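You operate a simulated robot arm through the tools that you are given. There is no shell and no other tool. Be economical: measure what you need, move in short steps, check, and stop when the job is done.

Carry out the task below with a simulated robot arm. There is one attempt and no reset: what you move stays moved.

TASK
Test the yellow spring and put it in the pass or fail tray.
Fine: switch the tester on first; lay the spring in the cradle, black end to the plunger; lever to test, then back to free before you lift it out; it passes at 5 N or more.

It is judged by the outcome, as a careful person would: the job done as asked, and still so three seconds after it is handed in. It fails if anything else is knocked over, pushed out of place, dropped, spilled or broken.

THE ROBOT
A 7-joint arm with a two-finger parallel gripper, fixed in place. Base frame: the origin is at the foot of the arm, x ahead of it, y to its left, z up; the work surface is at about z = 7. Lengths are in mm, angles in degrees, forces in N, time in s.
With the tool pointing down near the work surface it reaches from about 240 to 620 mm from the base axis. Its first joint turns from -66.0 to 66.0 degrees. Payload 2.6 kg.
Tool frame: the origin (TCP) lies between the finger pads and is the grasp point; the fingertips stand 30 mm ahead of it; z points along the fingers, y is the line along which they close. The gripper opens to 94 mm. The fingers are 28 mm wide and 10 mm thick; the gripper's body (50 by 96 mm) begins 55 mm behind the TCP.
Orientation is that of the tool frame in the base frame, as [roll, pitch, yaw] about the fixed x, y, z axes, in that order (R = Rz(yaw) Ry(pitch) Rx(roll)). With the fingers straight down and closing along the base's y, the tool's x points along the base's -x, its y along +y and its z along -z.

THE INTERFACE
- The arm moves only by the tool play_rows. Its argument "plan" is one flat list of numbers, 7 for each row, row after row: the shift along the tool's x, y, z in units of 30 mm (1.0 is 30 mm), then the turn, a rotation vector about the tool's x, y, z in units of 4 degrees (1.0 is 4 degrees), then the closure, from 0 (fully open) to 1 (shut). In form: [tx, ty, tz, ax, ay, az, claw, tx, ty, tz, ax, ay, az, claw, ...]. A call has 1 to 12 rows; each row shifts and turns the commanded pose from where the row before left it, along the tool's axes as they then stand. A call with a number of a shift or a turn outside -1 to 1 is refused whole. A row lasts 0.2 s, in which the tool goes at most 50 mm and 8.6 degrees; a call with a longer step from one row to the next is refused whole, and so is a gripper value outside its range. A pose out of reach is approached as far as the arm can. The call stops where the force on the tool passes 70 N (or 10 N more than at its start, if that is more) or the arm is blocked; 0.2 s more then pass. The fingers move at their own pace (about 72 mm/s each) and stop on an object; they squeeze with about 37 N. The grip force told is the motor's: it shows also when the fingers shut on nothing. Time passes only in rows, and 0.2 s behind the last, so rows that do not move let the fingers close. It gives the time, the measured TCP pose, the force on the tool (base axes), the opening and the grip force at its end, in the units of the frame above (readings bear some noise).
- Cameras (640 x 400 px; columns grow to the right, rows downward): "scene" is fixed at [35.7, 443.5, 547.3]; the picture's right is [-0.79, -0.61, 0.00], its down [-0.38, 0.49, -0.79] and it looks along [0.48, -0.62, -0.62] (base axes); focal length 309 px, centre (320, 200). "wrist" rides on the gripper at [-37, 0, -58] in the tool frame; the picture's right is [0.00, -1.00, 0.00], its down [0.97, 0.00, -0.24] and it looks along [0.24, 0.00, 0.97] (tool axes); focal length 218 px, centre (320, 200).
- grab_frame(camera): a new picture of that camera. No time passes.
- probe_pixels(camera, pixels): for up to 12 pixels [column, row] of the newest picture of that camera ("zoom" is the newest enlarged one), the place [x, y, z] in the base frame of the surface seen there, good to about 2 mm, but the place of the scene camera against the robot may be out by one fixed shift of up to 25 mm in any direction. No time passes.
- inspect(camera, box): a new picture of the part [left, top, right, bottom] of that camera's present view, enlarged. No time passes.
- job_done(): hands the job in; it is judged then, once.

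Work in short steps. Measure before you move; look again where a grasp or a placing could have gone wrong, and mend it. You have 80 turns and 38 pictures in all, the two below and enlarged ones among them. Open the gripper and draw the arm clear of the work before you hand the job in, unless the task says otherwise; then end with one line.

The tools are called after "Request:" by a JSON object that holds its "name" and its "arguments". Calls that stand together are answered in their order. play_rows: Moves the arm, as the interface text tells. Its arguments: {"type":"object","properties":{"plan":{"type":"array","items":{"type":"number"}}},"required":["plan"]} The other tools are called the same way: grab_frame (camera) takes a picture; probe_pixels (camera, pixels) gives the place of the surface under pixels of a picture; inspect (camera, box) takes an enlarged picture of a part of a camera's view; job_done () hands the job in.

At the start:

```text
time: 0.0
position: [408.5, 100.2, 335.1]
tool_rot: [-180.0, 0.0, -180.0]
wrist_force: [0.4, 0.3, 0.5]
finger_gap: 93.9
finger_force: 0.0
```

scene: 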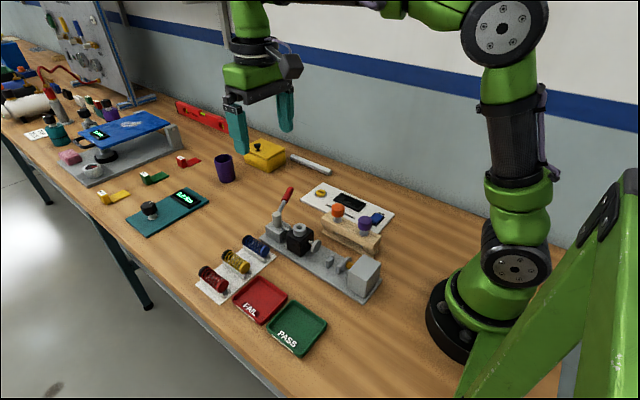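
wrist: 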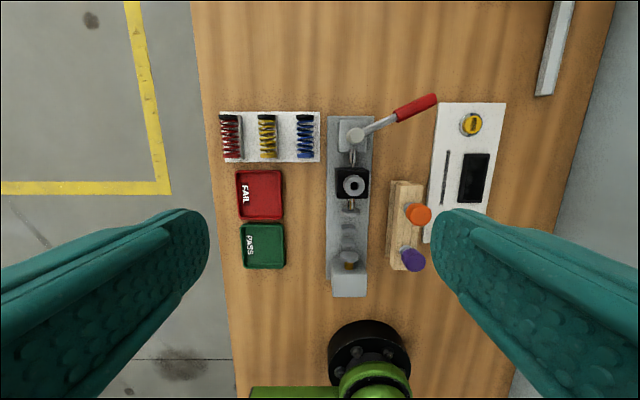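

The wrist picture shows the springs at about (230-305,135), the tester at (350,200) and the white panel at (465,170). I'll enlarge both of these areas.

Request:
{"name": "inspect", "arguments": {"camera": "wrist", "box": [320, 80, 520, 300]}}

Request:
{"name": "inspect", "arguments": {"camera": "scene", "box": [190, 170, 410, 310]}}

Request:
{"name": "inspect", "arguments": {"camera": "wrist", "box": [205, 95, 335, 275]}}

```text
1.82 times, centred on (420, 190) of wrist
```

zoom: 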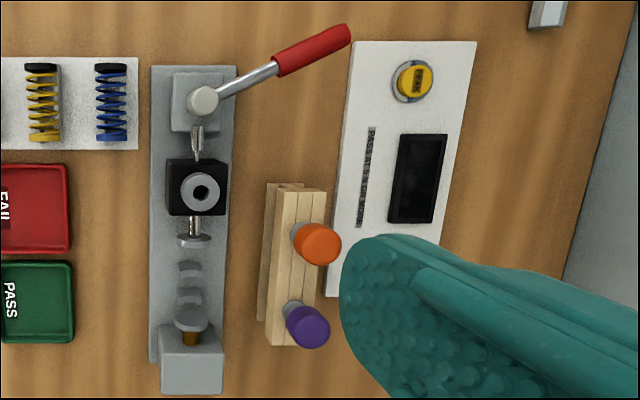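

```text
2.86 times, centred on (300, 240) of scene
```

zoom: 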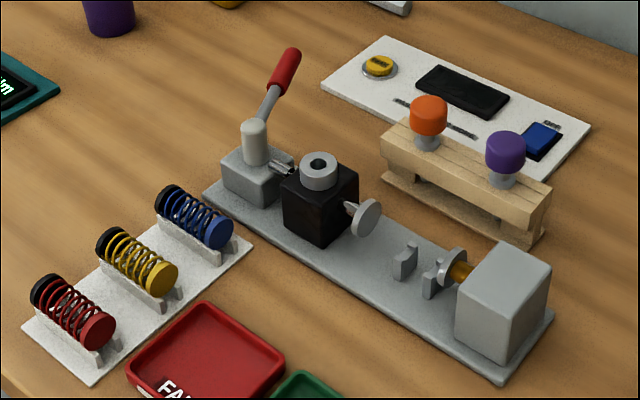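

```text
2.22 times, centred on (270, 185) of wrist
```

zoom: 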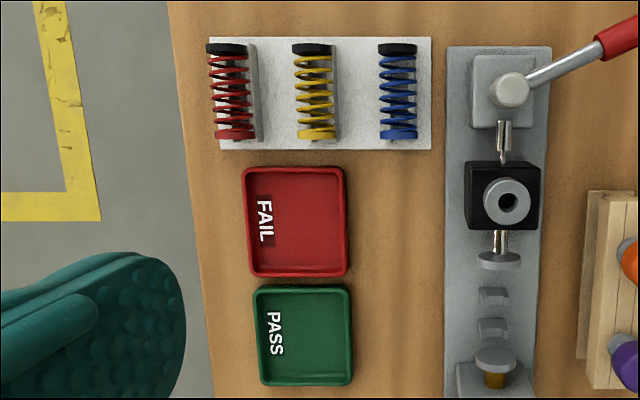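

I need the panel labels and the lever marks. I'll probe key points now and enlarge the panel in the scene view.

Request:
{"name": "inspect", "arguments": {"camera": "scene", "box": [300, 175, 400, 240]}}

Request:
{"name": "grab_frame", "arguments": {"camera": "wrist"}}

Request:
{"name": "probe_pixels", "arguments": {"camera": "wrist", "pixels": [[356, 132], [375, 127], [395, 117], [433, 99], [352, 185], [350, 209], [349, 259], [349, 281], [267, 117], [268, 156], [268, 136], [471, 124]]}}

Request:
{"name": "probe_pixels", "arguments": {"camera": "scene", "pixels": [[377, 218], [320, 193], [337, 210], [365, 223], [289, 190], [278, 219], [233, 257], [245, 267], [226, 253], [298, 232], [322, 246], [349, 261]]}}

```text
6.15 times, centred on (350, 208) of scene
```

zoom: 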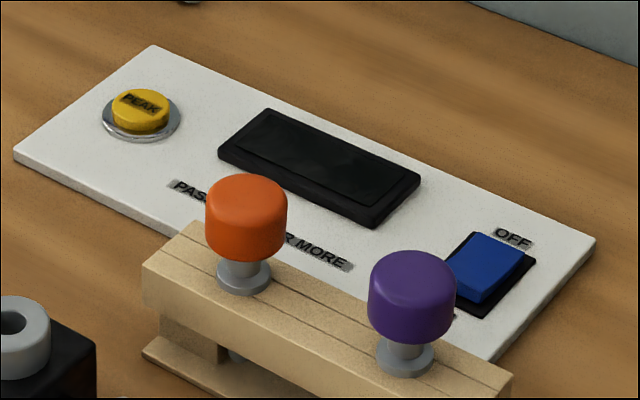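

```text
31 pictures are left
```

wrist: 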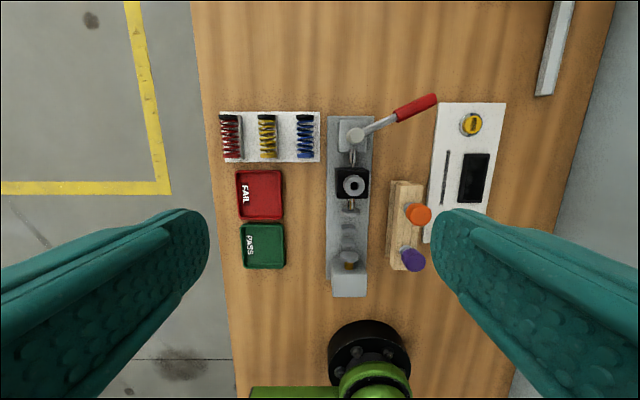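

```text
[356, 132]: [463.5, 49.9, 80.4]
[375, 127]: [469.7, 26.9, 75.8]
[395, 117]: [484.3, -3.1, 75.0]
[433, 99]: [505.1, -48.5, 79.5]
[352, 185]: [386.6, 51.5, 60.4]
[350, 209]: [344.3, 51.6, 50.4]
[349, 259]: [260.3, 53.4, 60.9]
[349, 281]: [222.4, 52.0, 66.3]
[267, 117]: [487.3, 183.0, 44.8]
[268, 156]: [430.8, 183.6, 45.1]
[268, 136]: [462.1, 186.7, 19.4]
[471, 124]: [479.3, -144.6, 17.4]
```

```text
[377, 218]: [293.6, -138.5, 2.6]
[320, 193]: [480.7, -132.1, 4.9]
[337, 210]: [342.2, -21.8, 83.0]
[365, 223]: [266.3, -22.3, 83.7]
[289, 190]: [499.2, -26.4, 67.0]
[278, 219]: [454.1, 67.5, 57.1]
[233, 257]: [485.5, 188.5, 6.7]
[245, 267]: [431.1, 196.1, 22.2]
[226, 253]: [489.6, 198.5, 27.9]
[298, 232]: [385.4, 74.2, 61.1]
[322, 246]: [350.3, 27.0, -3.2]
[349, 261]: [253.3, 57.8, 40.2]
```

The panel reads OFF at the switch's far side, near (294,-150). I'll move above the switch for a close look and stay higher than the knobs.

Request:
{"name": "play_rows", "arguments": {"plan": [0.36, -0.833, 0.45, 0, 0, 0, 0, 0.36, -0.833, 0.45, 0, 0, 0, 0, 0.36, -0.833, 0.45, 0, 0, 0, 0, 0.36, -0.833, 0.45, 0, 0, 0, 0, 0.36, -0.833, 0.45, 0, 0, 0, 0, 0.36, -0.833, 0.45, 0, 0, 0, 0, 0.36, -0.833, 0.45, 0, 0, 0, 0, 0.36, -0.833, 0.45, 0, 0, 0, 0, 0.36, -0.833, 0.45, 0, 0, 0, 0, 0.36, -0.833, 0.45, 0, 0, 0, 0]}}

Request:
{"name": "grab_frame", "arguments": {"camera": "wrist"}}

```text
time: 2.2
position: [300.8, -149.9, 198.0]
tool_rot: [180.0, 0.0, 180.0]
wrist_force: [-0.2, -0.3, -0.2]
finger_gap: 93.9
finger_force: 0.1
```

```text
30 pictures are left
```

wrist: 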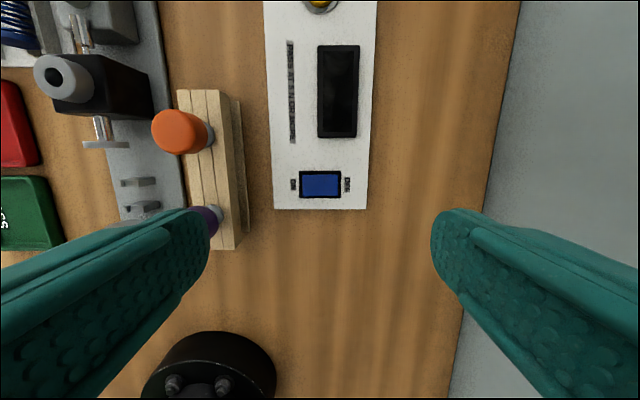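

Request:
{"name": "inspect", "arguments": {"camera": "wrist", "box": [280, 160, 360, 210]}}

Request:
{"name": "probe_pixels", "arguments": {"camera": "wrist", "pixels": [[307, 184], [320, 184], [335, 184], [293, 184], [347, 184], [320, 174], [320, 195], [180, 130], [205, 130], [245, 225], [215, 215], [325, 100]]}}

```text
8.00 times, centred on (320, 185) of wrist
```

zoom: 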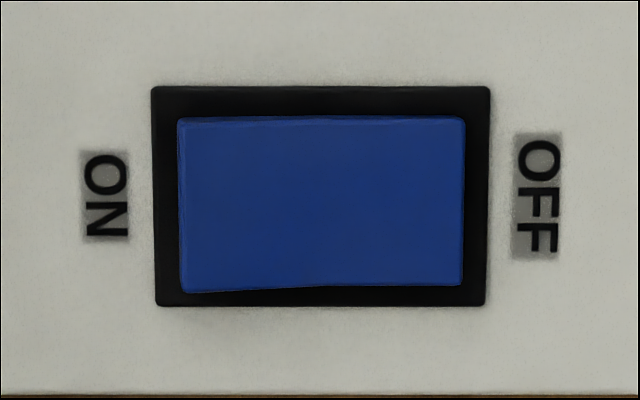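

```text
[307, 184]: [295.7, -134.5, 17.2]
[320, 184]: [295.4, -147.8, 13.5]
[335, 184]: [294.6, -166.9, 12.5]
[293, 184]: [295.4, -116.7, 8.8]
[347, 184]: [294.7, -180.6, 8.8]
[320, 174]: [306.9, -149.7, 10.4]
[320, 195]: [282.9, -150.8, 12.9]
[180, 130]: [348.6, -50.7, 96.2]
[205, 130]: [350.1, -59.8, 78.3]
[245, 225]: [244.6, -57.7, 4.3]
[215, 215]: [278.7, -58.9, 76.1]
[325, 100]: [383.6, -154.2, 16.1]
```

The rocker's ON side (+y, about y=-135) is raised to z≈17. I'll close the fingers, descend over that side and then press in small steps.

Request:
{"name": "play_rows", "arguments": {"plan": [0, 0, 0, 0, 0, 0, 1, 0, 0, 0, 0, 0, 0, 1, 0, 0, 0, 0, 0, 0, 1, 0.1, 0.2, 0.8, 0, 0, 0, 1, 0.1, 0.23, 0.8, 0, 0, 0, 1, 0, 0, 0.9, 0, 0, 0, 1, 0, 0, 0.9, 0, 0, 0, 1, 0, 0, 0.9, 0, 0, 0, 1, 0, 0, 0.3, 0, 0, 0, 1]}}

Request:
{"name": "play_rows", "arguments": {"plan": [0, 0, 0.2, 0, 0, 0, 1, 0, 0, 0.15, 0, 0, 0, 1, 0, 0, 0.15, 0, 0, 0, 1]}}

Request:
{"name": "grab_frame", "arguments": {"camera": "scene"}}

```text
time: 4.2
position: [296.5, -136.1, 62.1]
tool_rot: [180.0, -0.1, 179.9]
wrist_force: [0.3, -0.8, -0.5]
finger_gap: 0.1
finger_force: 32.7
```

```text
time: 5.0
position: [295.4, -135.8, 46.2]
tool_rot: [-180.0, 0.0, -180.0]
wrist_force: [0.1, 0.6, 0.4]
finger_gap: 0.1
finger_force: 33.0
```

```text
28 pictures are left
```

scene: 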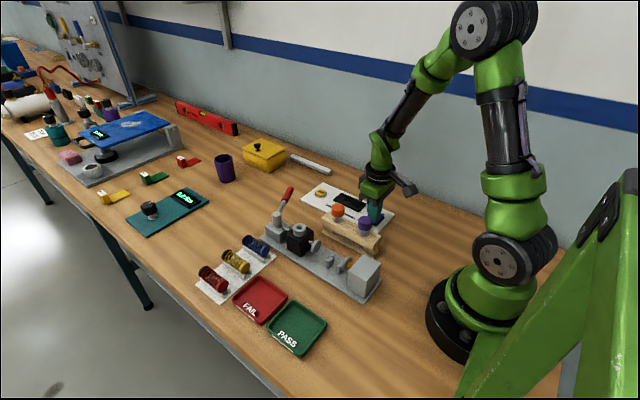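

There is no contact yet with the tip at z≈16, so I'll press down a few millimetres more.

Request:
{"name": "play_rows", "arguments": {"plan": [0, 0, 0.1, 0, 0, 0, 1, 0, 0, 0.1, 0, 0, 0, 1]}}

Request:
{"name": "inspect", "arguments": {"camera": "scene", "box": [300, 175, 400, 240]}}

```text
time: 5.5
position: [295.6, -137.1, 45.5]
tool_rot: [179.9, 0.2, 179.5]
wrist_force: [-3.9, 2.9, 14.4]
finger_gap: 0.0
finger_force: 33.0
stopped in row 2: the force on the tool passed its limit (the readings are from after the stop); the commanded pose is now the measured one
```

```text
6.15 times, centred on (350, 208) of scene
```

zoom: 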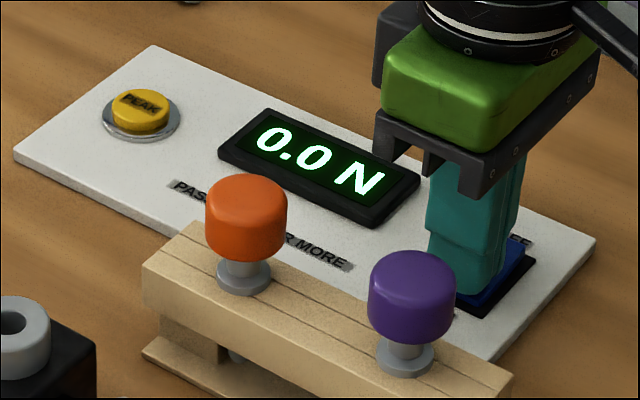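

The display shows 0.0 N, so the tester is on. I'll rise and go look closely at the lever and cradle.

Request:
{"name": "play_rows", "arguments": {"plan": [0, 0, -0.8, 0, 0, 0, 1, 0, 0, -1, 0, 0, 0, 1, 0, 0, -1, 0, 0, 0, 0.5, 0, 0, -1, 0, 0, 0, 0, 0, 0, -1, 0, 0, 0, 0, -0.7, 0.9, -0.1, 0, 0, 0, 0, -0.7, 0.9, 0, 0, 0, 0, 0, -0.7, 0.9, 0, 0, 0, 0, 0, -0.7, 0.9, 0, 0, 0, 0, 0, -0.7, 0.9, 0, 0, 0, 0, 0, -0.7, 0.9, 0, 0, 0, 0, 0, -0.2, 0.6, 0, 0, 0, 0, 0]}}

Request:
{"name": "grab_frame", "arguments": {"camera": "wrist"}}

```text
time: 8.1
position: [427.3, 42.8, 191.0]
tool_rot: [179.8, 0.1, 179.8]
wrist_force: [0.0, -0.4, -0.4]
finger_gap: 94.0
finger_force: 0.0
```

```text
26 pictures are left
```

wrist: 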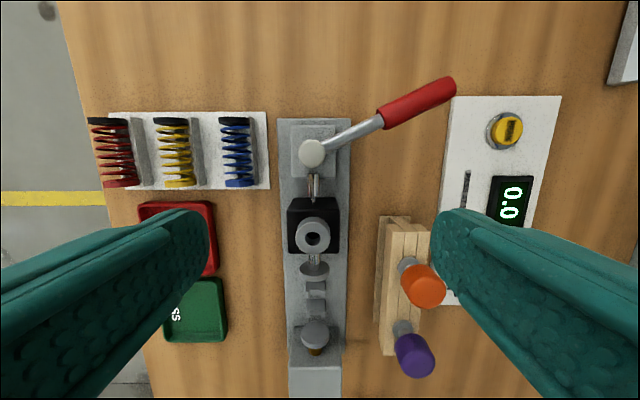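

Request:
{"name": "inspect", "arguments": {"camera": "wrist", "box": [260, 70, 470, 210]}}

Request:
{"name": "inspect", "arguments": {"camera": "scene", "box": [255, 180, 385, 300]}}

Request:
{"name": "probe_pixels", "arguments": {"camera": "wrist", "pixels": [[312, 152], [360, 128], [390, 113], [420, 98], [448, 83], [313, 185], [313, 235], [315, 267], [315, 288], [315, 310], [315, 330], [174, 122]]}}

```text
2.86 times, centred on (365, 140) of wrist
```

zoom: 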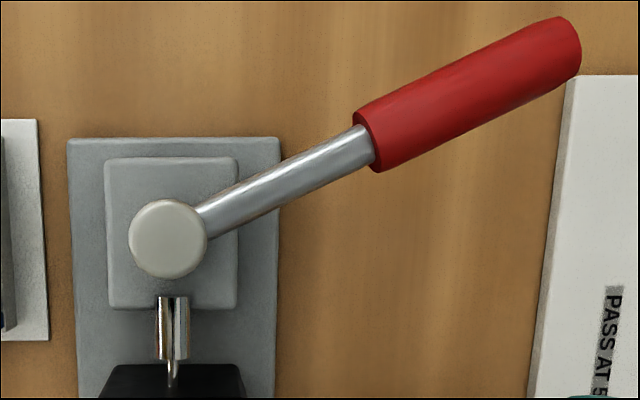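

```text
3.33 times, centred on (320, 240) of scene
```

zoom: 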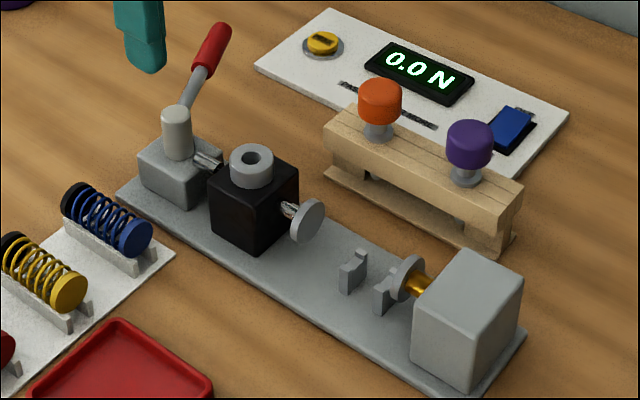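

```text
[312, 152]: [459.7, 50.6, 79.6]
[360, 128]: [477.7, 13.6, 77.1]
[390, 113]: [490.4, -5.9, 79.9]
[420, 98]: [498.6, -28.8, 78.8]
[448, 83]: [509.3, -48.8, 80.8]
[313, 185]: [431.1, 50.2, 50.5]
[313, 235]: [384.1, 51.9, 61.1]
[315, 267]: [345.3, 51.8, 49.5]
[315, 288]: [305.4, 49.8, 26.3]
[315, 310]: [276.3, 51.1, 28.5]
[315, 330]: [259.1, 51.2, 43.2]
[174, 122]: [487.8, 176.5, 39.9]
```

The lever pivots about a vertical axis at (460,50) with its handle at about (500,-30,79). Next I'll go above the springs and measure the yellow one.

Request:
{"name": "play_rows", "arguments": {"plan": [-0.2, 0.9, 0, 0, 0, 0, 0, -0.2, 0.9, 0, 0, 0, 0, 0, -0.2, 0.9, 0.1, 0, 0, 0, 0, -0.2, 0.9, 0.2, 0, 0, 0, 0, -0.2, 0.9, 0.2, 0, 0, 0, 0]}}

Request:
{"name": "grab_frame", "arguments": {"camera": "wrist"}}

Request:
{"name": "inspect", "arguments": {"camera": "wrist", "box": [230, 100, 410, 250]}}

```text
time: 9.3
position: [459.0, 179.0, 178.8]
tool_rot: [180.0, 0.2, 179.7]
wrist_force: [0.0, 0.2, -0.1]
finger_gap: 94.2
finger_force: 0.0
```

```text
23 pictures are left
```

wrist: 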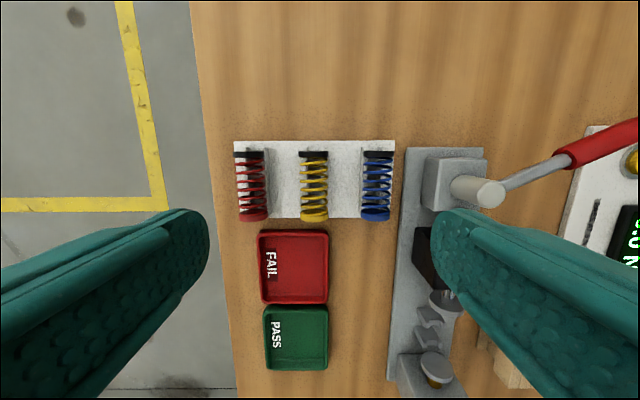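

```text
2.67 times, centred on (320, 175) of wrist
```

zoom: 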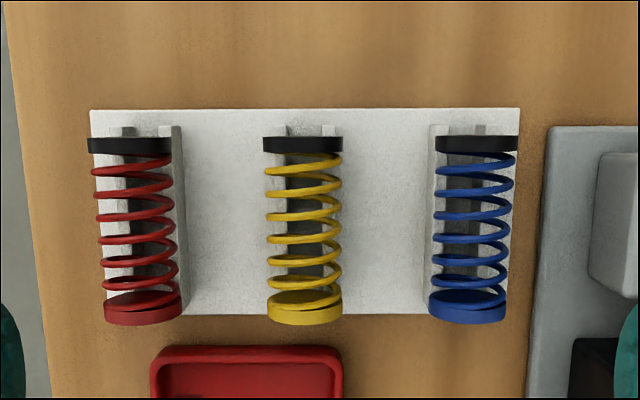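

Request:
{"name": "probe_pixels", "arguments": {"camera": "zoom", "pixels": [[303, 143], [266, 145], [341, 145], [304, 300], [270, 300], [340, 300], [328, 129], [280, 129], [170, 220], [438, 240], [230, 200], [305, 158]]}}

Request:
{"name": "probe_pixels", "arguments": {"camera": "wrist", "pixels": [[295, 265], [297, 338], [262, 265], [329, 265], [265, 340], [328, 340], [436, 368], [430, 339], [426, 316], [441, 302], [295, 232], [295, 303]]}}

```text
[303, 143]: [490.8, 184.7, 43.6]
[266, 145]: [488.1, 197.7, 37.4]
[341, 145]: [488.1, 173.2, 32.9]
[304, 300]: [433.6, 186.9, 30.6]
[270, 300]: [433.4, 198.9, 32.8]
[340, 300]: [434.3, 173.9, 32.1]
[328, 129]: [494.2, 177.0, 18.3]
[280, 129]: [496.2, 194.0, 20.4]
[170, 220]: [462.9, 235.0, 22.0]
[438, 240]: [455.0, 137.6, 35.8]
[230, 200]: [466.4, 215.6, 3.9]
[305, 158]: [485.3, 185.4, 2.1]
```

```text
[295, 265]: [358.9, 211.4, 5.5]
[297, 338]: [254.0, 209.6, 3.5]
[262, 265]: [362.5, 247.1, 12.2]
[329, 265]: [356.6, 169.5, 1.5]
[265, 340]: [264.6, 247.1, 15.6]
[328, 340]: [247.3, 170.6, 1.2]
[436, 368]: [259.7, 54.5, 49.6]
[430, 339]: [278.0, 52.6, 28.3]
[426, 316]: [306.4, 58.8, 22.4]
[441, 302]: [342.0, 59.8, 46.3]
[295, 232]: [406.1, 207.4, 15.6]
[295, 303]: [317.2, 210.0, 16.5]
```

Spring: axis y≈186, z≈32, x 431–491. Before grasping it, I'll measure the cradle from directly above.

Request:
{"name": "play_rows", "arguments": {"plan": [0.8, -0.7, 0, 0, 0, 0, 0, 0.8, -0.7, 0, 0, 0, 0, 0, 0.8, -0.7, 0, 0, 0, 0, 0, 0.8, -0.7, 0, 0, 0, 0, 0, 0.8, -0.7, 0, 0, 0, 0, 0, 0.8, -0.7, 0, 0, 0, 0, 0]}}

Request:
{"name": "inspect", "arguments": {"camera": "wrist", "box": [240, 60, 400, 290]}}

```text
time: 10.7
position: [313.3, 53.2, 178.5]
tool_rot: [179.9, 0.2, 179.6]
wrist_force: [0.1, 0.4, 0.1]
finger_gap: 93.9
finger_force: 0.2
```

```text
1.74 times, centred on (320, 175) of wrist
```

zoom: 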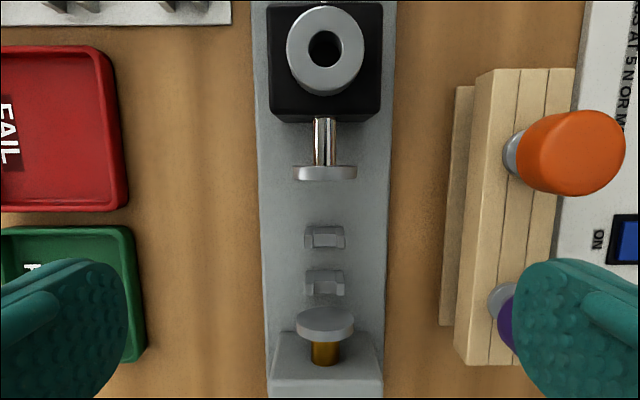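

Request:
{"name": "probe_pixels", "arguments": {"camera": "zoom", "pixels": [[325, 174], [325, 180], [325, 168], [311, 237], [340, 237], [325, 244], [311, 283], [340, 283], [325, 283], [325, 312], [325, 330], [325, 345]]}}

Request:
{"name": "inspect", "arguments": {"camera": "wrist", "box": [290, 145, 360, 275]}}

Request:
{"name": "inspect", "arguments": {"camera": "scene", "box": [300, 225, 385, 300]}}

```text
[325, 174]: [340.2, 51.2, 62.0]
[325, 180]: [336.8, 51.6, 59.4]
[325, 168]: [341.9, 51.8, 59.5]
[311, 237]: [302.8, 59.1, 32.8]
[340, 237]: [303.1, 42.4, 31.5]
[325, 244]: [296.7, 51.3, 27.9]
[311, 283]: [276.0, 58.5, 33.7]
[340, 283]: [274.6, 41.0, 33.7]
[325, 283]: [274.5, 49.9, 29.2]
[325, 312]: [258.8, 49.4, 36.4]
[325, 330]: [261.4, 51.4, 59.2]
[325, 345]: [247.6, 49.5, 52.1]
```

```text
3.08 times, centred on (325, 210) of wrist
```

zoom: 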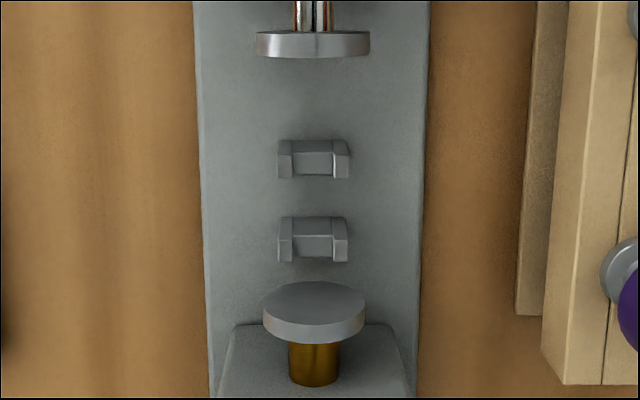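

```text
5.33 times, centred on (342, 262) of scene
```

zoom: 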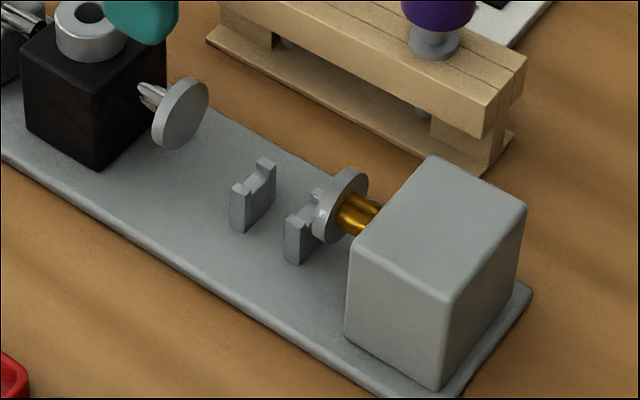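

Plunger face is at x≈337 and anvil face at x≈264. The cradle lips are at z≈33 and the disc axis at z≈46. I'll return above the yellow spring with the gripper half open and descend partway.

Request:
{"name": "play_rows", "arguments": {"plan": [-0.82, 0.74, 0, 0, 0, 0, 0.49, -0.82, 0.74, 0, 0, 0, 0, 0.49, -0.82, 0.74, 0, 0, 0, 0, 0.49, -0.82, 0.74, 0, 0, 0, 0, 0.49, -0.82, 0.74, 0, 0, 0, 0, 0.49, -0.82, 0.74, 0, 0, 0, 0, 0.49, 0, 0, 0.9, 0, 0, 0, 0.49, 0, 0, 0.9, 0, 0, 0, 0.49, 0, 0, 0.7, 0, 0, 0, 0.49, 0, 0, 0, 0, 0, 0, 0.49]}}

Request:
{"name": "grab_frame", "arguments": {"camera": "wrist"}}

```text
time: 12.9
position: [461.9, 185.0, 102.8]
tool_rot: [180.0, 0.1, 179.6]
wrist_force: [1.3, 0.5, -0.5]
finger_gap: 47.9
finger_force: 0.1
```

```text
18 pictures are left
```

wrist: 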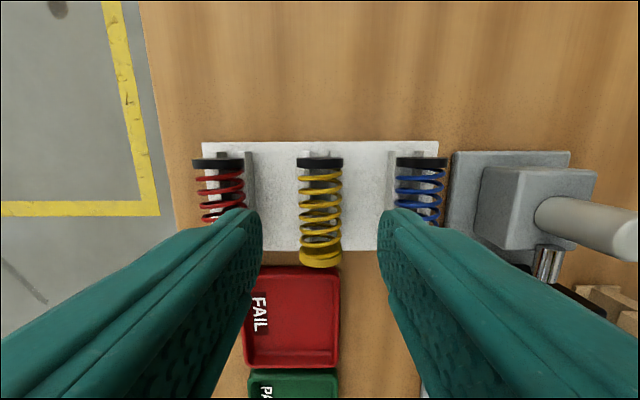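

Yellow is centred between the fingers (column 320) and both neighbours are clear. I'll descend to z≈52 and close.

Request:
{"name": "play_rows", "arguments": {"plan": [0, 0, 0.6, 0, 0, 0, 0.49, 0, 0, 0.6, 0, 0, 0, 0.49, 0, 0, 0.47, 0, 0, 0, 0.49, 0, 0, 0, 0, 0, 0, 0.49, 0, 0, 0, 0, 0, 0, 1, 0, 0, 0, 0, 0, 0, 1, 0, 0, 0, 0, 0, 0, 1, 0, 0, 0, 0, 0, 0, 1]}}

Request:
{"name": "grab_frame", "arguments": {"camera": "wrist"}}

```text
time: 14.7
position: [462.4, 184.9, 53.1]
tool_rot: [179.8, 0.2, 179.8]
wrist_force: [0.3, 1.4, -0.3]
finger_gap: 26.1
finger_force: 36.3
```

```text
17 pictures are left
```

wrist: 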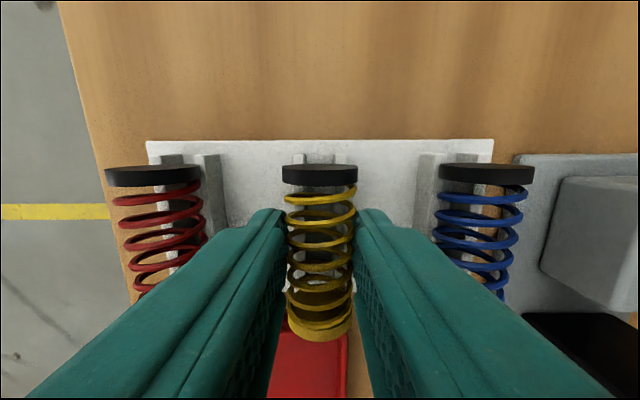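

Gripped at 26.1 mm. I'll check the spring ends relative to the tool, then lift.

Request:
{"name": "probe_pixels", "arguments": {"camera": "wrist", "pixels": [[320, 166], [320, 171], [320, 180], [320, 320], [320, 328], [325, 195]]}}

Request:
{"name": "play_rows", "arguments": {"plan": [0, 0, -0.3, 0, 0, 0, 1, 0, 0, -0.7, 0, 0, 0, 1, 0, 0, -1, 0, 0, 0, 1, 0, 0, -1, 0, 0, 0, 1, 0, 0, -0.3, 0, 0, 0, 1]}}

Request:
{"name": "grab_frame", "arguments": {"camera": "wrist"}}

```text
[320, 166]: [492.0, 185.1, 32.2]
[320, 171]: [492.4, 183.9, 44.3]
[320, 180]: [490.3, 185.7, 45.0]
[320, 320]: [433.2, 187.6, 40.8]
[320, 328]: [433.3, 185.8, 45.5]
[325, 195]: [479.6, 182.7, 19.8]
```

```text
time: 15.9
position: [460.7, 184.6, 151.7]
tool_rot: [179.9, 0.2, 179.7]
wrist_force: [0.0, 0.0, -1.0]
finger_gap: 25.9
finger_force: 37.5
```

```text
16 pictures are left
```

wrist: 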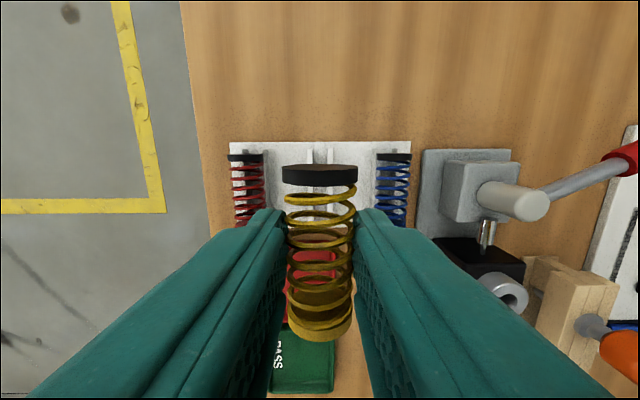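

The spring is held level with its black end toward +x. I'll carry it above the cradle at (299.5, 51) and descend to z≈100.

Request:
{"name": "play_rows", "arguments": {"plan": [0.767, -0.636, 0, 0, 0, 0, 1, 0.767, -0.636, 0, 0, 0, 0, 1, 0.767, -0.636, 0, 0, 0, 0, 1, 0.767, -0.636, 0, 0, 0, 0, 1, 0.767, -0.636, 0, 0, 0, 0, 1, 0.767, -0.636, 0, 0, 0, 0, 1, 0.767, -0.636, 0, 0, 0, 0, 1, 0, 0, 0.6, 0, 0, 0, 1, 0, 0, 0.6, 0, 0, 0, 1, 0, 0, 0.5, 0, 0, 0, 1, 0, 0, 0, 0, 0, 0, 1]}}

Request:
{"name": "grab_frame", "arguments": {"camera": "wrist"}}

```text
time: 18.3
position: [300.4, 52.6, 100.7]
tool_rot: [179.8, 0.0, 179.7]
wrist_force: [0.5, 0.5, -0.6]
finger_gap: 25.7
finger_force: 36.4
```

```text
15 pictures are left
```

wrist: 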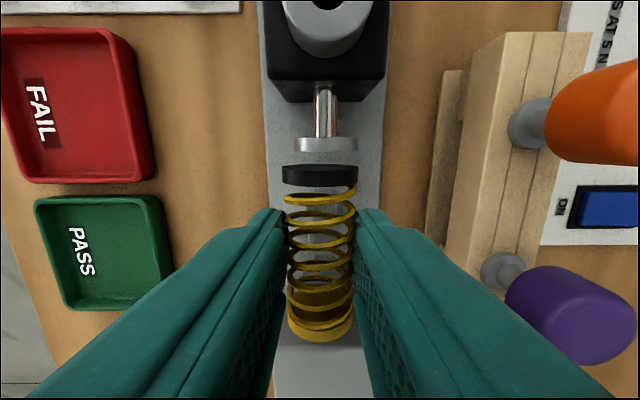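

Request:
{"name": "probe_pixels", "arguments": {"camera": "wrist", "pixels": [[326, 150], [326, 144], [297, 144], [356, 144], [320, 168], [284, 177], [356, 177], [320, 172]]}}

```text
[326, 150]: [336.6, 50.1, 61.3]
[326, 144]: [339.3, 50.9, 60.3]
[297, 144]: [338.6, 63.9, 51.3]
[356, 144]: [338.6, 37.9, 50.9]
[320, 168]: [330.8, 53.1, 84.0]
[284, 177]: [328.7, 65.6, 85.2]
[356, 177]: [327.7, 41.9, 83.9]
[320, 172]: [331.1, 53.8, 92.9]
```

The spring sits 2 mm too far in +y, and there are about 6 mm of clearance at each end. I'll correct y and lower it to just above the seat, then ease down.

Request:
{"name": "play_rows", "arguments": {"plan": [0, -0.07, 0.4, 0, 0, 0, 1, 0, 0, 0.4, 0, 0, 0, 1, 0, 0, 0.2, 0, 0, 0, 1, 0, 0, 0.07, 0, 0, 0, 1, 0, 0, 0, 0, 0, 0, 1]}}

Request:
{"name": "inspect", "arguments": {"camera": "scene", "box": [280, 205, 395, 300]}}

```text
time: 19.5
position: [302.0, 50.8, 68.5]
tool_rot: [179.9, 0.1, 179.7]
wrist_force: [0.8, -0.5, -0.5]
finger_gap: 25.6
finger_force: 37.3
```

```text
4.21 times, centred on (338, 252) of scene
```

zoom: 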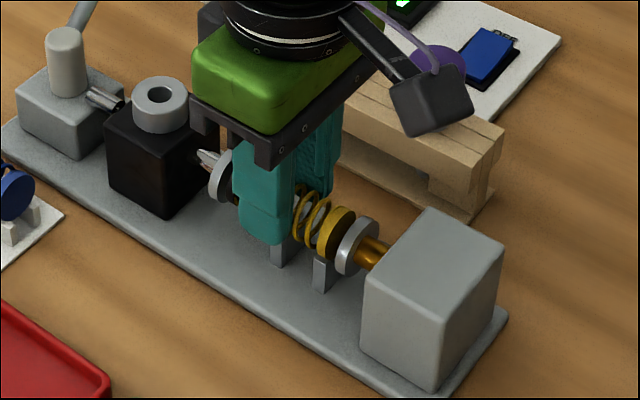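

The spring is level and coaxial, and nearly seated. I'll ease down another couple of millimetres.

Request:
{"name": "play_rows", "arguments": {"plan": [0.06, 0, 0.03, 0, 0, 0, 1, 0, 0, 0.03, 0, 0, 0, 1, 0, 0, 0, 0, 0, 0, 1]}}

Request:
{"name": "inspect", "arguments": {"camera": "wrist", "box": [240, 100, 400, 360]}}

```text
time: 20.3
position: [298.4, 51.3, 66.5]
tool_rot: [179.9, 0.1, 179.7]
wrist_force: [1.5, -0.3, -0.9]
finger_gap: 25.8
finger_force: 36.8
```

```text
1.54 times, centred on (320, 230) of wrist
```

zoom: 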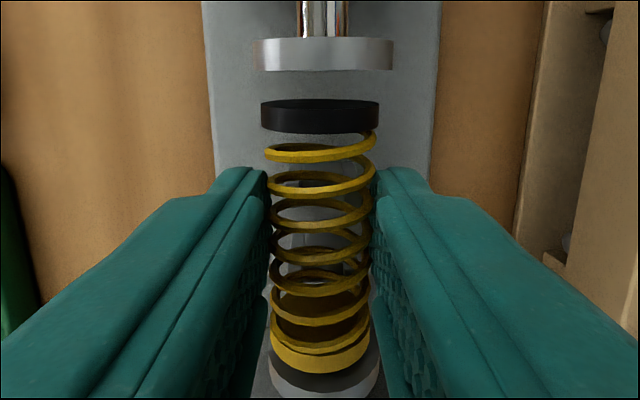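

No contact force yet, so I'll lower in 1 mm steps.

Request:
{"name": "play_rows", "arguments": {"plan": [0, 0, 0.035, 0, 0, 0, 1, 0, 0, 0.03, 0, 0, 0, 1, 0, 0, 0, 0, 0, 0, 1]}}

Request:
{"name": "probe_pixels", "arguments": {"camera": "zoom", "pixels": [[320, 70], [320, 40], [320, 105], [320, 120], [320, 365], [320, 385]]}}

```text
time: 21.1
position: [300.2, 50.2, 65.2]
tool_rot: [179.9, 0.4, 179.7]
wrist_force: [-4.1, -2.0, 25.1]
finger_gap: 25.7
finger_force: 37.6
```

```text
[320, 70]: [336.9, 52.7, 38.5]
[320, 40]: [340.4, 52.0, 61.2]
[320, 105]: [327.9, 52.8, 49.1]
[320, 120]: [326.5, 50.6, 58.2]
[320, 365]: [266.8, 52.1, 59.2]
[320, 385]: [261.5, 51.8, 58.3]
```

Contact (25 N up) shows the spring is seated. I'll ease off slightly, open the fingers and rise.

Request:
{"name": "play_rows", "arguments": {"plan": [0, 0, -0.02, 0, 0, 0, 1, 0, 0, 0, 0, 0, 0, 0.6, 0, 0, 0, 0, 0, 0, 0.6, 0, 0, 0, 0, 0, 0, 0.6]}}

Request:
{"name": "play_rows", "arguments": {"plan": [0, 0, -0.4, 0, 0, 0, 0.6, 0, 0, -0.9, 0, 0, 0, 0.6, 0, 0, -1, 0, 0, 0, 0.6, 0, 0, -1, 0, 0, 0, 0.6, 0, 0, -0.6, 0, 0, 0, 0.6]}}

Request:
{"name": "inspect", "arguments": {"camera": "wrist", "box": [240, 60, 400, 290]}}

Request:
{"name": "inspect", "arguments": {"camera": "scene", "box": [255, 180, 385, 300]}}

```text
time: 22.1
position: [299.3, 51.5, 66.2]
tool_rot: [179.9, 0.1, 179.7]
wrist_force: [-0.2, -0.1, -0.3]
finger_gap: 37.5
finger_force: 0.0
```

```text
time: 23.3
position: [297.5, 49.3, 184.1]
tool_rot: [179.8, 0.1, 179.6]
wrist_force: [-0.3, -0.1, 0.0]
finger_gap: 37.5
finger_force: 0.2
```

```text
1.74 times, centred on (320, 175) of wrist
```

zoom: 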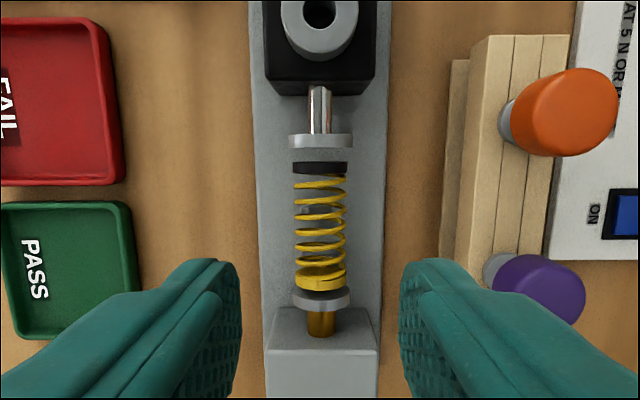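

```text
3.33 times, centred on (320, 240) of scene
```

zoom: 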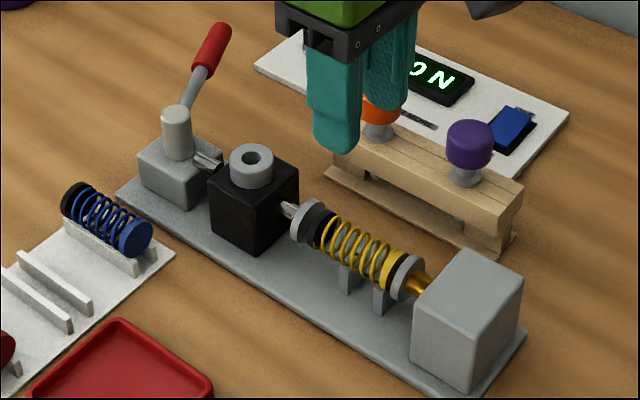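

The spring is well seated, black end to the plunger. Next I'll take closed fingers to the +x side of the red handle, at (540,-26), to push it gently toward -x.

Request:
{"name": "play_rows", "arguments": {"plan": [-0.898, -0.279, 0, 0, 0, 0, 1, -0.898, -0.279, 0, 0, 0, 0, 1, -0.898, -0.279, 0, 0, 0, 0, 1, -0.898, -0.279, 0, 0, 0, 0, 1, -0.898, -0.279, 0, 0, 0, 0, 1, -0.898, -0.279, 0, 0, 0, 0, 1, -0.898, -0.279, 0, 0, 0, 0, 1, -0.898, -0.279, 0, 0, 0, 0, 1, -0.898, -0.279, 0, 0, 0, 0, 1, 0, 0, 0, 0, 0, 0, 1]}}

Request:
{"name": "play_rows", "arguments": {"plan": [0, 0, 0.9, 0, 0, 0, 1, 0, 0, 0.9, 0, 0, 0, 1, 0, 0, 0.9, 0, 0, 0, 1, 0, 0, 0.43, 0, 0, 0, 1, 0, 0, 0, 0, 0, 0, 1]}}

Request:
{"name": "inspect", "arguments": {"camera": "scene", "box": [220, 140, 400, 300]}}

```text
time: 25.5
position: [540.8, -24.8, 184.1]
tool_rot: [180.0, 0.1, 179.7]
wrist_force: [0.2, 0.6, 0.6]
finger_gap: 0.0
finger_force: 32.5
```

```text
time: 26.7
position: [540.2, -25.9, 90.0]
tool_rot: [180.0, 0.1, 179.7]
wrist_force: [1.1, -0.4, -0.1]
finger_gap: 0.1
finger_force: 33.5
```

```text
2.50 times, centred on (310, 220) of scene
```

zoom: 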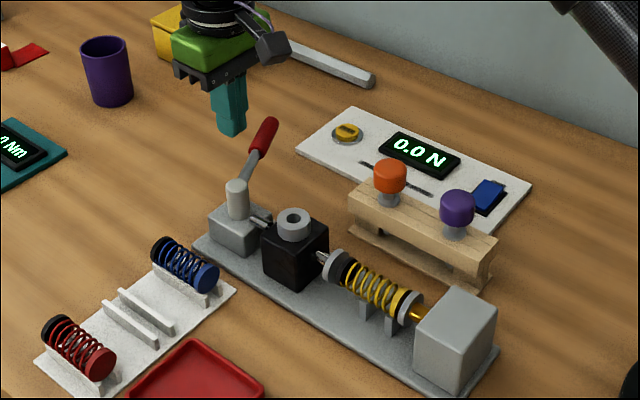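

The fingers are beside the handle, so I'll push toward -x in small steps.

Request:
{"name": "play_rows", "arguments": {"plan": [0.2, 0, 0, 0, 0, 0, 1, 0.15, 0, 0, 0, 0, 0, 1, 0.15, 0, 0, 0, 0, 0, 1, 0.15, 0, 0, 0, 0, 0, 1]}}

```text
time: 27.7
position: [521.2, -27.1, 88.8]
tool_rot: [-180.0, 0.2, 179.7]
wrist_force: [3.3, -1.3, -0.2]
finger_gap: 0.0
finger_force: 32.9
```

Request:
{"name": "play_rows", "arguments": {"plan": [0.15, 0, 0, 0, 0, 0, 1, 0.15, 0, 0, 0, 0, 0, 1, 0.15, 0, 0, 0, 0, 0, 1]}}

Request:
{"name": "inspect", "arguments": {"camera": "scene", "box": [220, 140, 400, 300]}}

```text
time: 28.5
position: [507.9, -25.9, 89.8]
tool_rot: [179.9, 0.2, 179.7]
wrist_force: [2.7, -1.9, -0.8]
finger_gap: 0.1
finger_force: 33.1
```

```text
2.50 times, centred on (310, 220) of scene
```

zoom: 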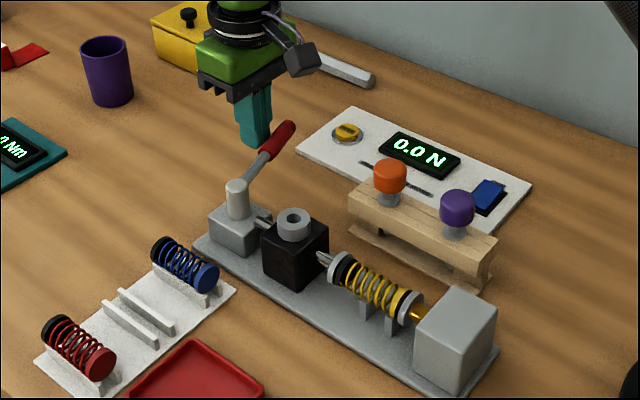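

The lever turns and the plunger is advancing, so this is the right direction. I'll continue.

Request:
{"name": "play_rows", "arguments": {"plan": [0.17, 0, 0, 0, 0, 0, 1, 0.17, -0.05, 0, 0, 0, 0, 1, 0.17, -0.05, 0, 0, 0, 0, 1, 0.17, -0.05, 0, 0, 0, 0, 1, 0.17, 0, 0, 0, 0, 0, 1, 0.17, 0, 0, 0, 0, 0, 1]}}

Request:
{"name": "inspect", "arguments": {"camera": "scene", "box": [220, 140, 400, 300]}}

```text
time: 29.9
position: [477.9, -30.7, 87.6]
tool_rot: [179.9, 0.2, 179.6]
wrist_force: [0.7, -0.1, 0.3]
finger_gap: 0.0
finger_force: 32.8
```

```text
2.50 times, centred on (310, 220) of scene
```

zoom: 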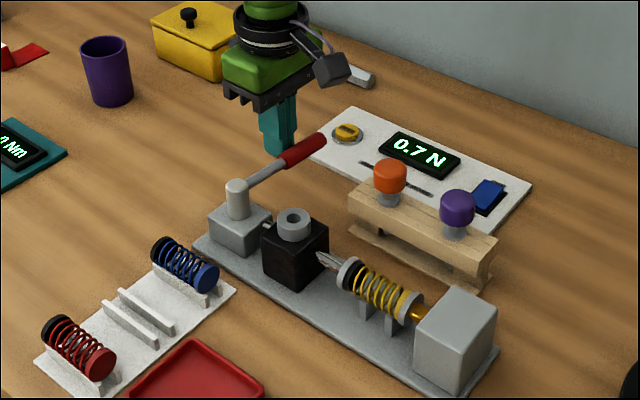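

The display reads 0.7 N and the compression is starting. I'll keep pushing, watching the force for the stop.

Request:
{"name": "play_rows", "arguments": {"plan": [0.17, 0, 0, 0, 0, 0, 1, 0.17, 0, 0, 0, 0, 0, 1, 0.17, 0.05, 0, 0, 0, 0, 1, 0.17, 0.05, 0, 0, 0, 0, 1, 0.17, 0.05, 0, 0, 0, 0, 1]}}

Request:
{"name": "inspect", "arguments": {"camera": "scene", "box": [220, 140, 400, 300]}}

```text
time: 31.1
position: [452.8, -27.0, 88.3]
tool_rot: [-180.0, 0.3, 179.7]
wrist_force: [8.0, -2.7, -4.4]
finger_gap: 0.0
finger_force: 32.7
```

```text
2.50 times, centred on (310, 220) of scene
```

zoom: 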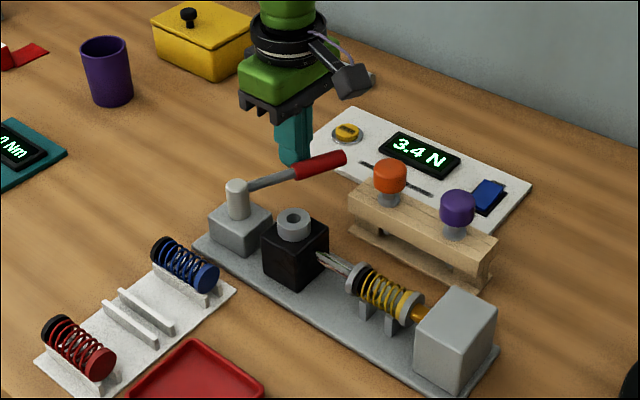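

3.4 N and still moving. I'll push on until the force shows the lever's stop, without more pictures yet.

Request:
{"name": "play_rows", "arguments": {"plan": [0.15, 0.05, 0, 0, 0, 0, 1, 0.15, 0.06, 0, 0, 0, 0, 1, 0.1, 0.06, 0, 0, 0, 0, 1]}}

```text
time: 31.7
position: [451.2, -25.6, 89.9]
tool_rot: [-179.4, 2.0, -179.7]
wrist_force: [13.0, -0.7, -7.0]
finger_gap: 0.0
finger_force: 33.4
stopped in row 2: the force on the tool passed its limit (the readings are from after the stop); the commanded pose is now the measured one
```

The force limit tripped at x≈451, so the lever is at its test stop. I'll read the display.

Request:
{"name": "inspect", "arguments": {"camera": "scene", "box": [250, 165, 400, 300]}}

```text
2.96 times, centred on (325, 232) of scene
```

zoom: 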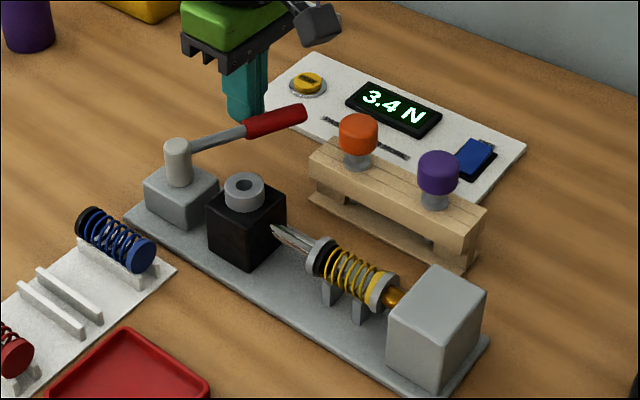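

Hard stop reached and the reading holds at 3.4 N, below 5 N, so the spring fails. To return the lever I'll back off, rise and come down on its -x side near the shaft, at (405,5), away from the rack.

Request:
{"name": "play_rows", "arguments": {"plan": [-0.5, 0, 0, 0, 0, 0, 1, 0, 0, -0.8, 0, 0, 0, 1, 0, 0, -0.8, 0, 0, 0, 1, 0, 0, -0.6, 0, 0, 0, 1, 0, 0, 0, 0, 0, 0, 1]}}

```text
time: 32.9
position: [463.2, -25.0, 156.8]
tool_rot: [-179.6, 1.7, -179.8]
wrist_force: [0.5, -0.4, 1.5]
finger_gap: 0.2
finger_force: 33.1
```

Request:
{"name": "play_rows", "arguments": {"plan": [0.65, 0.33, 0, 0.1, -0.42, 0, 1, 0.65, 0.33, 0, 0, 0, 0, 1, 0.6, 0.34, 0, 0, 0, 0, 1, 0, 0, 0, 0, 0, 0, 1]}}

Request:
{"name": "grab_frame", "arguments": {"camera": "wrist"}}

```text
time: 33.9
position: [406.8, 5.0, 153.7]
tool_rot: [-179.2, 3.2, -179.8]
wrist_force: [0.8, 0.5, -0.1]
finger_gap: 0.0
finger_force: 33.0
```

```text
5 pictures are left
```

wrist: 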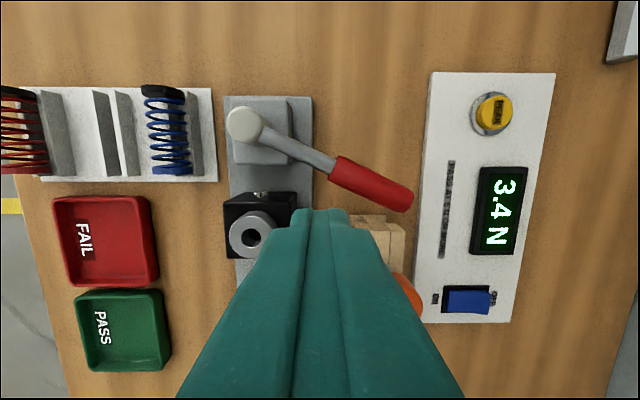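

My tilt correction went the wrong way, so I'll reverse it. I'll also measure the shaft and the rack's near end from this picture.

Request:
{"name": "probe_pixels", "arguments": {"camera": "wrist", "pixels": [[295, 149], [315, 158], [345, 172], [400, 196], [375, 216], [403, 225], [360, 212], [287, 195], [290, 130]]}}

Request:
{"name": "play_rows", "arguments": {"plan": [0, 0, 0, -0.2, 0.8, 0, 1, 0, 0, 0, 0, 0, 0, 1]}}

```text
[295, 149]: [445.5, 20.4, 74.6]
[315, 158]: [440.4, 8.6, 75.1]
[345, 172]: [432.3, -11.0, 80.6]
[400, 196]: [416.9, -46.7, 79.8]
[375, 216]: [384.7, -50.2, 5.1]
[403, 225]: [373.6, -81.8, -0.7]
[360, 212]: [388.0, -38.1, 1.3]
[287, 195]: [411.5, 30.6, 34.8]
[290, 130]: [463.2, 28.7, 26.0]
```

```text
time: 34.5
position: [406.3, 5.2, 153.7]
tool_rot: [-180.0, 0.0, -179.8]
wrist_force: [-0.5, 0.5, 0.0]
finger_gap: 0.0
finger_force: 32.4
```

The tool is level again. I'll descend beside the shaft and start pushing it back toward +x.

Request:
{"name": "play_rows", "arguments": {"plan": [0.13, 0, 0.6, 0, 0, 0, 1, 0, 0, 0.7, 0, 0, 0, 1, 0, 0, 0.66, 0, 0, 0, 1, 0, 0, 0, 0, 0, 0, 1]}}

Request:
{"name": "play_rows", "arguments": {"plan": [-0.15, 0, 0, 0, 0, 0, 1, -0.15, 0, 0, 0, 0, 0, 1, -0.15, 0, 0, 0, 0, 0, 1, -0.15, 0, 0, 0, 0, 0, 1, -0.15, 0, 0, 0, 0, 0, 1, -0.15, 0, 0, 0, 0, 0, 1, -0.15, 0, 0, 0, 0, 0, 1]}}

```text
time: 35.5
position: [403.0, 4.0, 94.2]
tool_rot: [179.9, 0.1, -179.8]
wrist_force: [0.0, -0.7, -0.4]
finger_gap: 0.1
finger_force: 32.6
```

```text
time: 37.1
position: [435.5, 4.1, 93.8]
tool_rot: [-180.0, 0.1, -179.9]
wrist_force: [-0.4, -0.5, -0.9]
finger_gap: 0.0
finger_force: 32.8
```

Request:
{"name": "play_rows", "arguments": {"plan": [-0.15, 0, 0, 0, 0, 0, 1, -0.15, 0, 0, 0, 0, 0, 1, -0.15, 0, 0, 0, 0, 0, 1, -0.1, 0, 0, 0, 0, 0, 1]}}

Request:
{"name": "play_rows", "arguments": {"plan": [-0.08, 0, 0, 0, 0, 0, 1, -0.08, 0, 0, 0, 0, 0, 1, -0.08, 0, 0, 0, 0, 0, 1, -0.08, 0, 0, 0, 0, 0, 1, -0.08, 0, 0, 0, 0, 0, 1]}}

```text
time: 38.1
position: [451.0, 3.4, 94.4]
tool_rot: [-180.0, 0.0, -179.8]
wrist_force: [0.0, -0.1, -0.2]
finger_gap: 0.0
finger_force: 32.7
```

```text
time: 39.3
position: [459.7, 4.4, 93.8]
tool_rot: [-180.0, -0.8, 179.9]
wrist_force: [-41.3, -5.1, 25.5]
finger_gap: 0.1
finger_force: 33.0
```

The -41 N at x≈460 matches the expected free stop. I'll back off, rise, and move above the cradle for a look with the fingers half open.

Request:
{"name": "play_rows", "arguments": {"plan": [0.5, 0, 0, 0, 0, 0, 1, 0, 0, -0.9, 0, 0, 0, 1, 0, 0, -0.9, 0, 0, 0, 1, 0, 0, -0.9, 0, 0, 0, 1, 0.8, 0.25, 0, 0, 0, 0, 0.6, 0.8, 0.25, 0, 0, 0, 0, 0.6, 0.8, 0.25, 0, 0, 0, 0, 0.6, 0.8, 0.25, 0, 0, 0, 0, 0.6, 0.8, 0.25, 0, 0, 0, 0, 0.6, 0.8, 0.3, 0, 0, 0, 0, 0.6, 0, 0, 0, 0, 0, 0, 0.6]}}

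Request:
{"name": "grab_frame", "arguments": {"camera": "wrist"}}

```text
time: 41.7
position: [303.9, 51.3, 175.8]
tool_rot: [180.0, 0.1, -179.8]
wrist_force: [0.0, 0.2, 0.3]
finger_gap: 37.6
finger_force: 0.0
```

```text
4 pictures are left
```

wrist: 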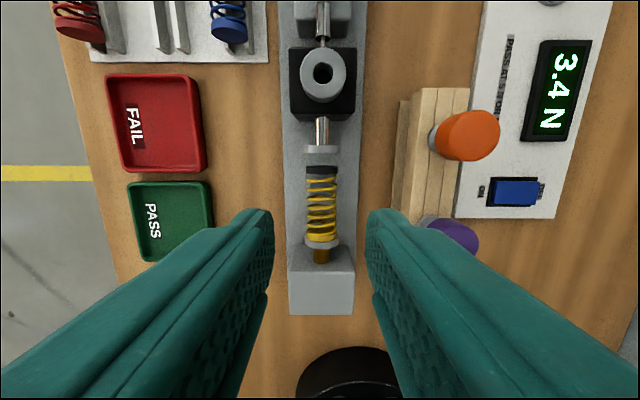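

The plunger is retracted and the spring free; the display holds 3.4 N. I'll measure the spring ends and the FAIL tray.

Request:
{"name": "probe_pixels", "arguments": {"camera": "wrist", "pixels": [[321, 168], [321, 172], [308, 170], [336, 170], [321, 237], [321, 149], [170, 125], [112, 90], [192, 85], [204, 160], [123, 165], [155, 155]]}}

```text
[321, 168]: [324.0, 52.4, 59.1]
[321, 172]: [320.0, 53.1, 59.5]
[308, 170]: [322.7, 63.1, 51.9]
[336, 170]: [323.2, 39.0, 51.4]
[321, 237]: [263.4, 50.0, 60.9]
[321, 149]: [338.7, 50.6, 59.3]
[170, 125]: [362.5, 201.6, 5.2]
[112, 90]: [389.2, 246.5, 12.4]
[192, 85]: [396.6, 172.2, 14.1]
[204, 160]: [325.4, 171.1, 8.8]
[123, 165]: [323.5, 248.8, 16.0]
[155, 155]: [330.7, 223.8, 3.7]
```

The spring is now at x 264–325, centred near 295. I'll descend over it to z≈67 and grip.

Request:
{"name": "play_rows", "arguments": {"plan": [0.23, 0, 0.9, 0, 0, 0, 0.6, 0, 0, 0.9, 0, 0, 0, 0.6, 0, 0, 0.9, 0, 0, 0, 0.6, 0, 0, 0.6, 0, 0, 0, 0.6, 0, 0, 0.32, 0, 0, 0, 0.6, 0, 0, 0, 0, 0, 0, 0.6, 0, 0, 0, 0, 0, 0, 1, 0, 0, 0, 0, 0, 0, 1, 0, 0, 0, 0, 0, 0, 1]}}

Request:
{"name": "play_rows", "arguments": {"plan": [0, 0, -0.3, 0, 0, 0, 1, 0, 0, -0.7, 0, 0, 0, 1, 0, 0, -0.9, 0, 0, 0, 1, 0, 0, -0.8, 0, 0, 0, 1, 0, 0, 0, 0, 0, 0, 1]}}

```text
time: 43.7
position: [296.9, 50.2, 65.7]
tool_rot: [-180.0, 0.1, -179.8]
wrist_force: [0.1, 0.6, -0.1]
finger_gap: 26.0
finger_force: 36.7
```

```text
time: 44.9
position: [297.1, 51.4, 149.0]
tool_rot: [-179.9, 0.0, -179.8]
wrist_force: [0.0, -0.8, 0.3]
finger_gap: 25.7
finger_force: 37.2
```

Held at 25.7 mm. I'll carry it over the FAIL tray centre at (361,210). The spring nearly fills the tray's length, so I'll turn it 44° onto the diagonal.

Request:
{"name": "play_rows", "arguments": {"plan": [-0.355, 0.881, 0, 0, 0, 0, 1, -0.355, 0.881, 0, 0, 0, 0, 1, -0.355, 0.881, 0, 0, 0, 0, 1, -0.355, 0.881, 0, 0, 0, 0, 1, -0.355, 0.881, 0, 0, 0, 0, 1, -0.355, 0.881, 0, 0, 0, 0, 1, 0, 0, 0, 0, 0, 0, 1]}}

Request:
{"name": "play_rows", "arguments": {"plan": [0, 0, 0, 0, 0, 1, 1, 0, 0, 0, 0, 0, 1, 1, 0, 0, 0, 0, 0, 1, 1, 0, 0, 0, 0, 0, 1, 1, 0, 0, 0, 0, 0, 1, 1, 0, 0, 0, 0, 0, 1, 1, 0, 0, 0, 0, 0, 1, 1, 0, 0, 0, 0, 0, 1, 1, 0, 0, 0, 0, 0, 1, 1, 0, 0, 0, 0, 0, 1, 1, 0, 0, 0, 0, 0, 1, 1, 0, 0, 0, 0, 0, 0, 1]}}

Request:
{"name": "grab_frame", "arguments": {"camera": "wrist"}}

```text
time: 46.5
position: [362.4, 209.7, 148.2]
tool_rot: [-179.9, 0.2, -179.8]
wrist_force: [0.4, 0.3, -0.7]
finger_gap: 25.6
finger_force: 37.0
```

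```text
time: 49.1
position: [361.1, 209.3, 148.5]
tool_rot: [180.0, 0.0, 136.2]
wrist_force: [-0.6, -0.2, -0.1]
finger_gap: 25.4
finger_force: 37.3
```

```text
3 pictures are left
```

wrist: 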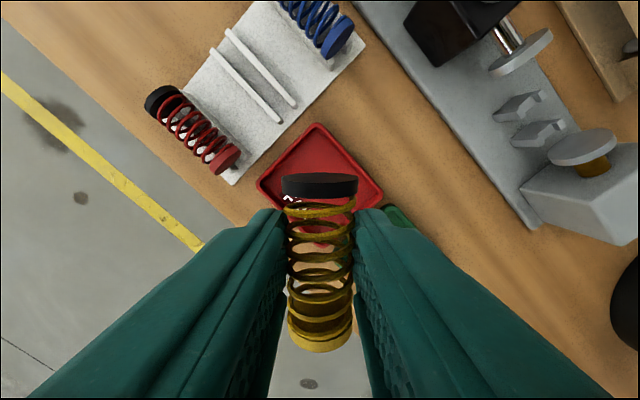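

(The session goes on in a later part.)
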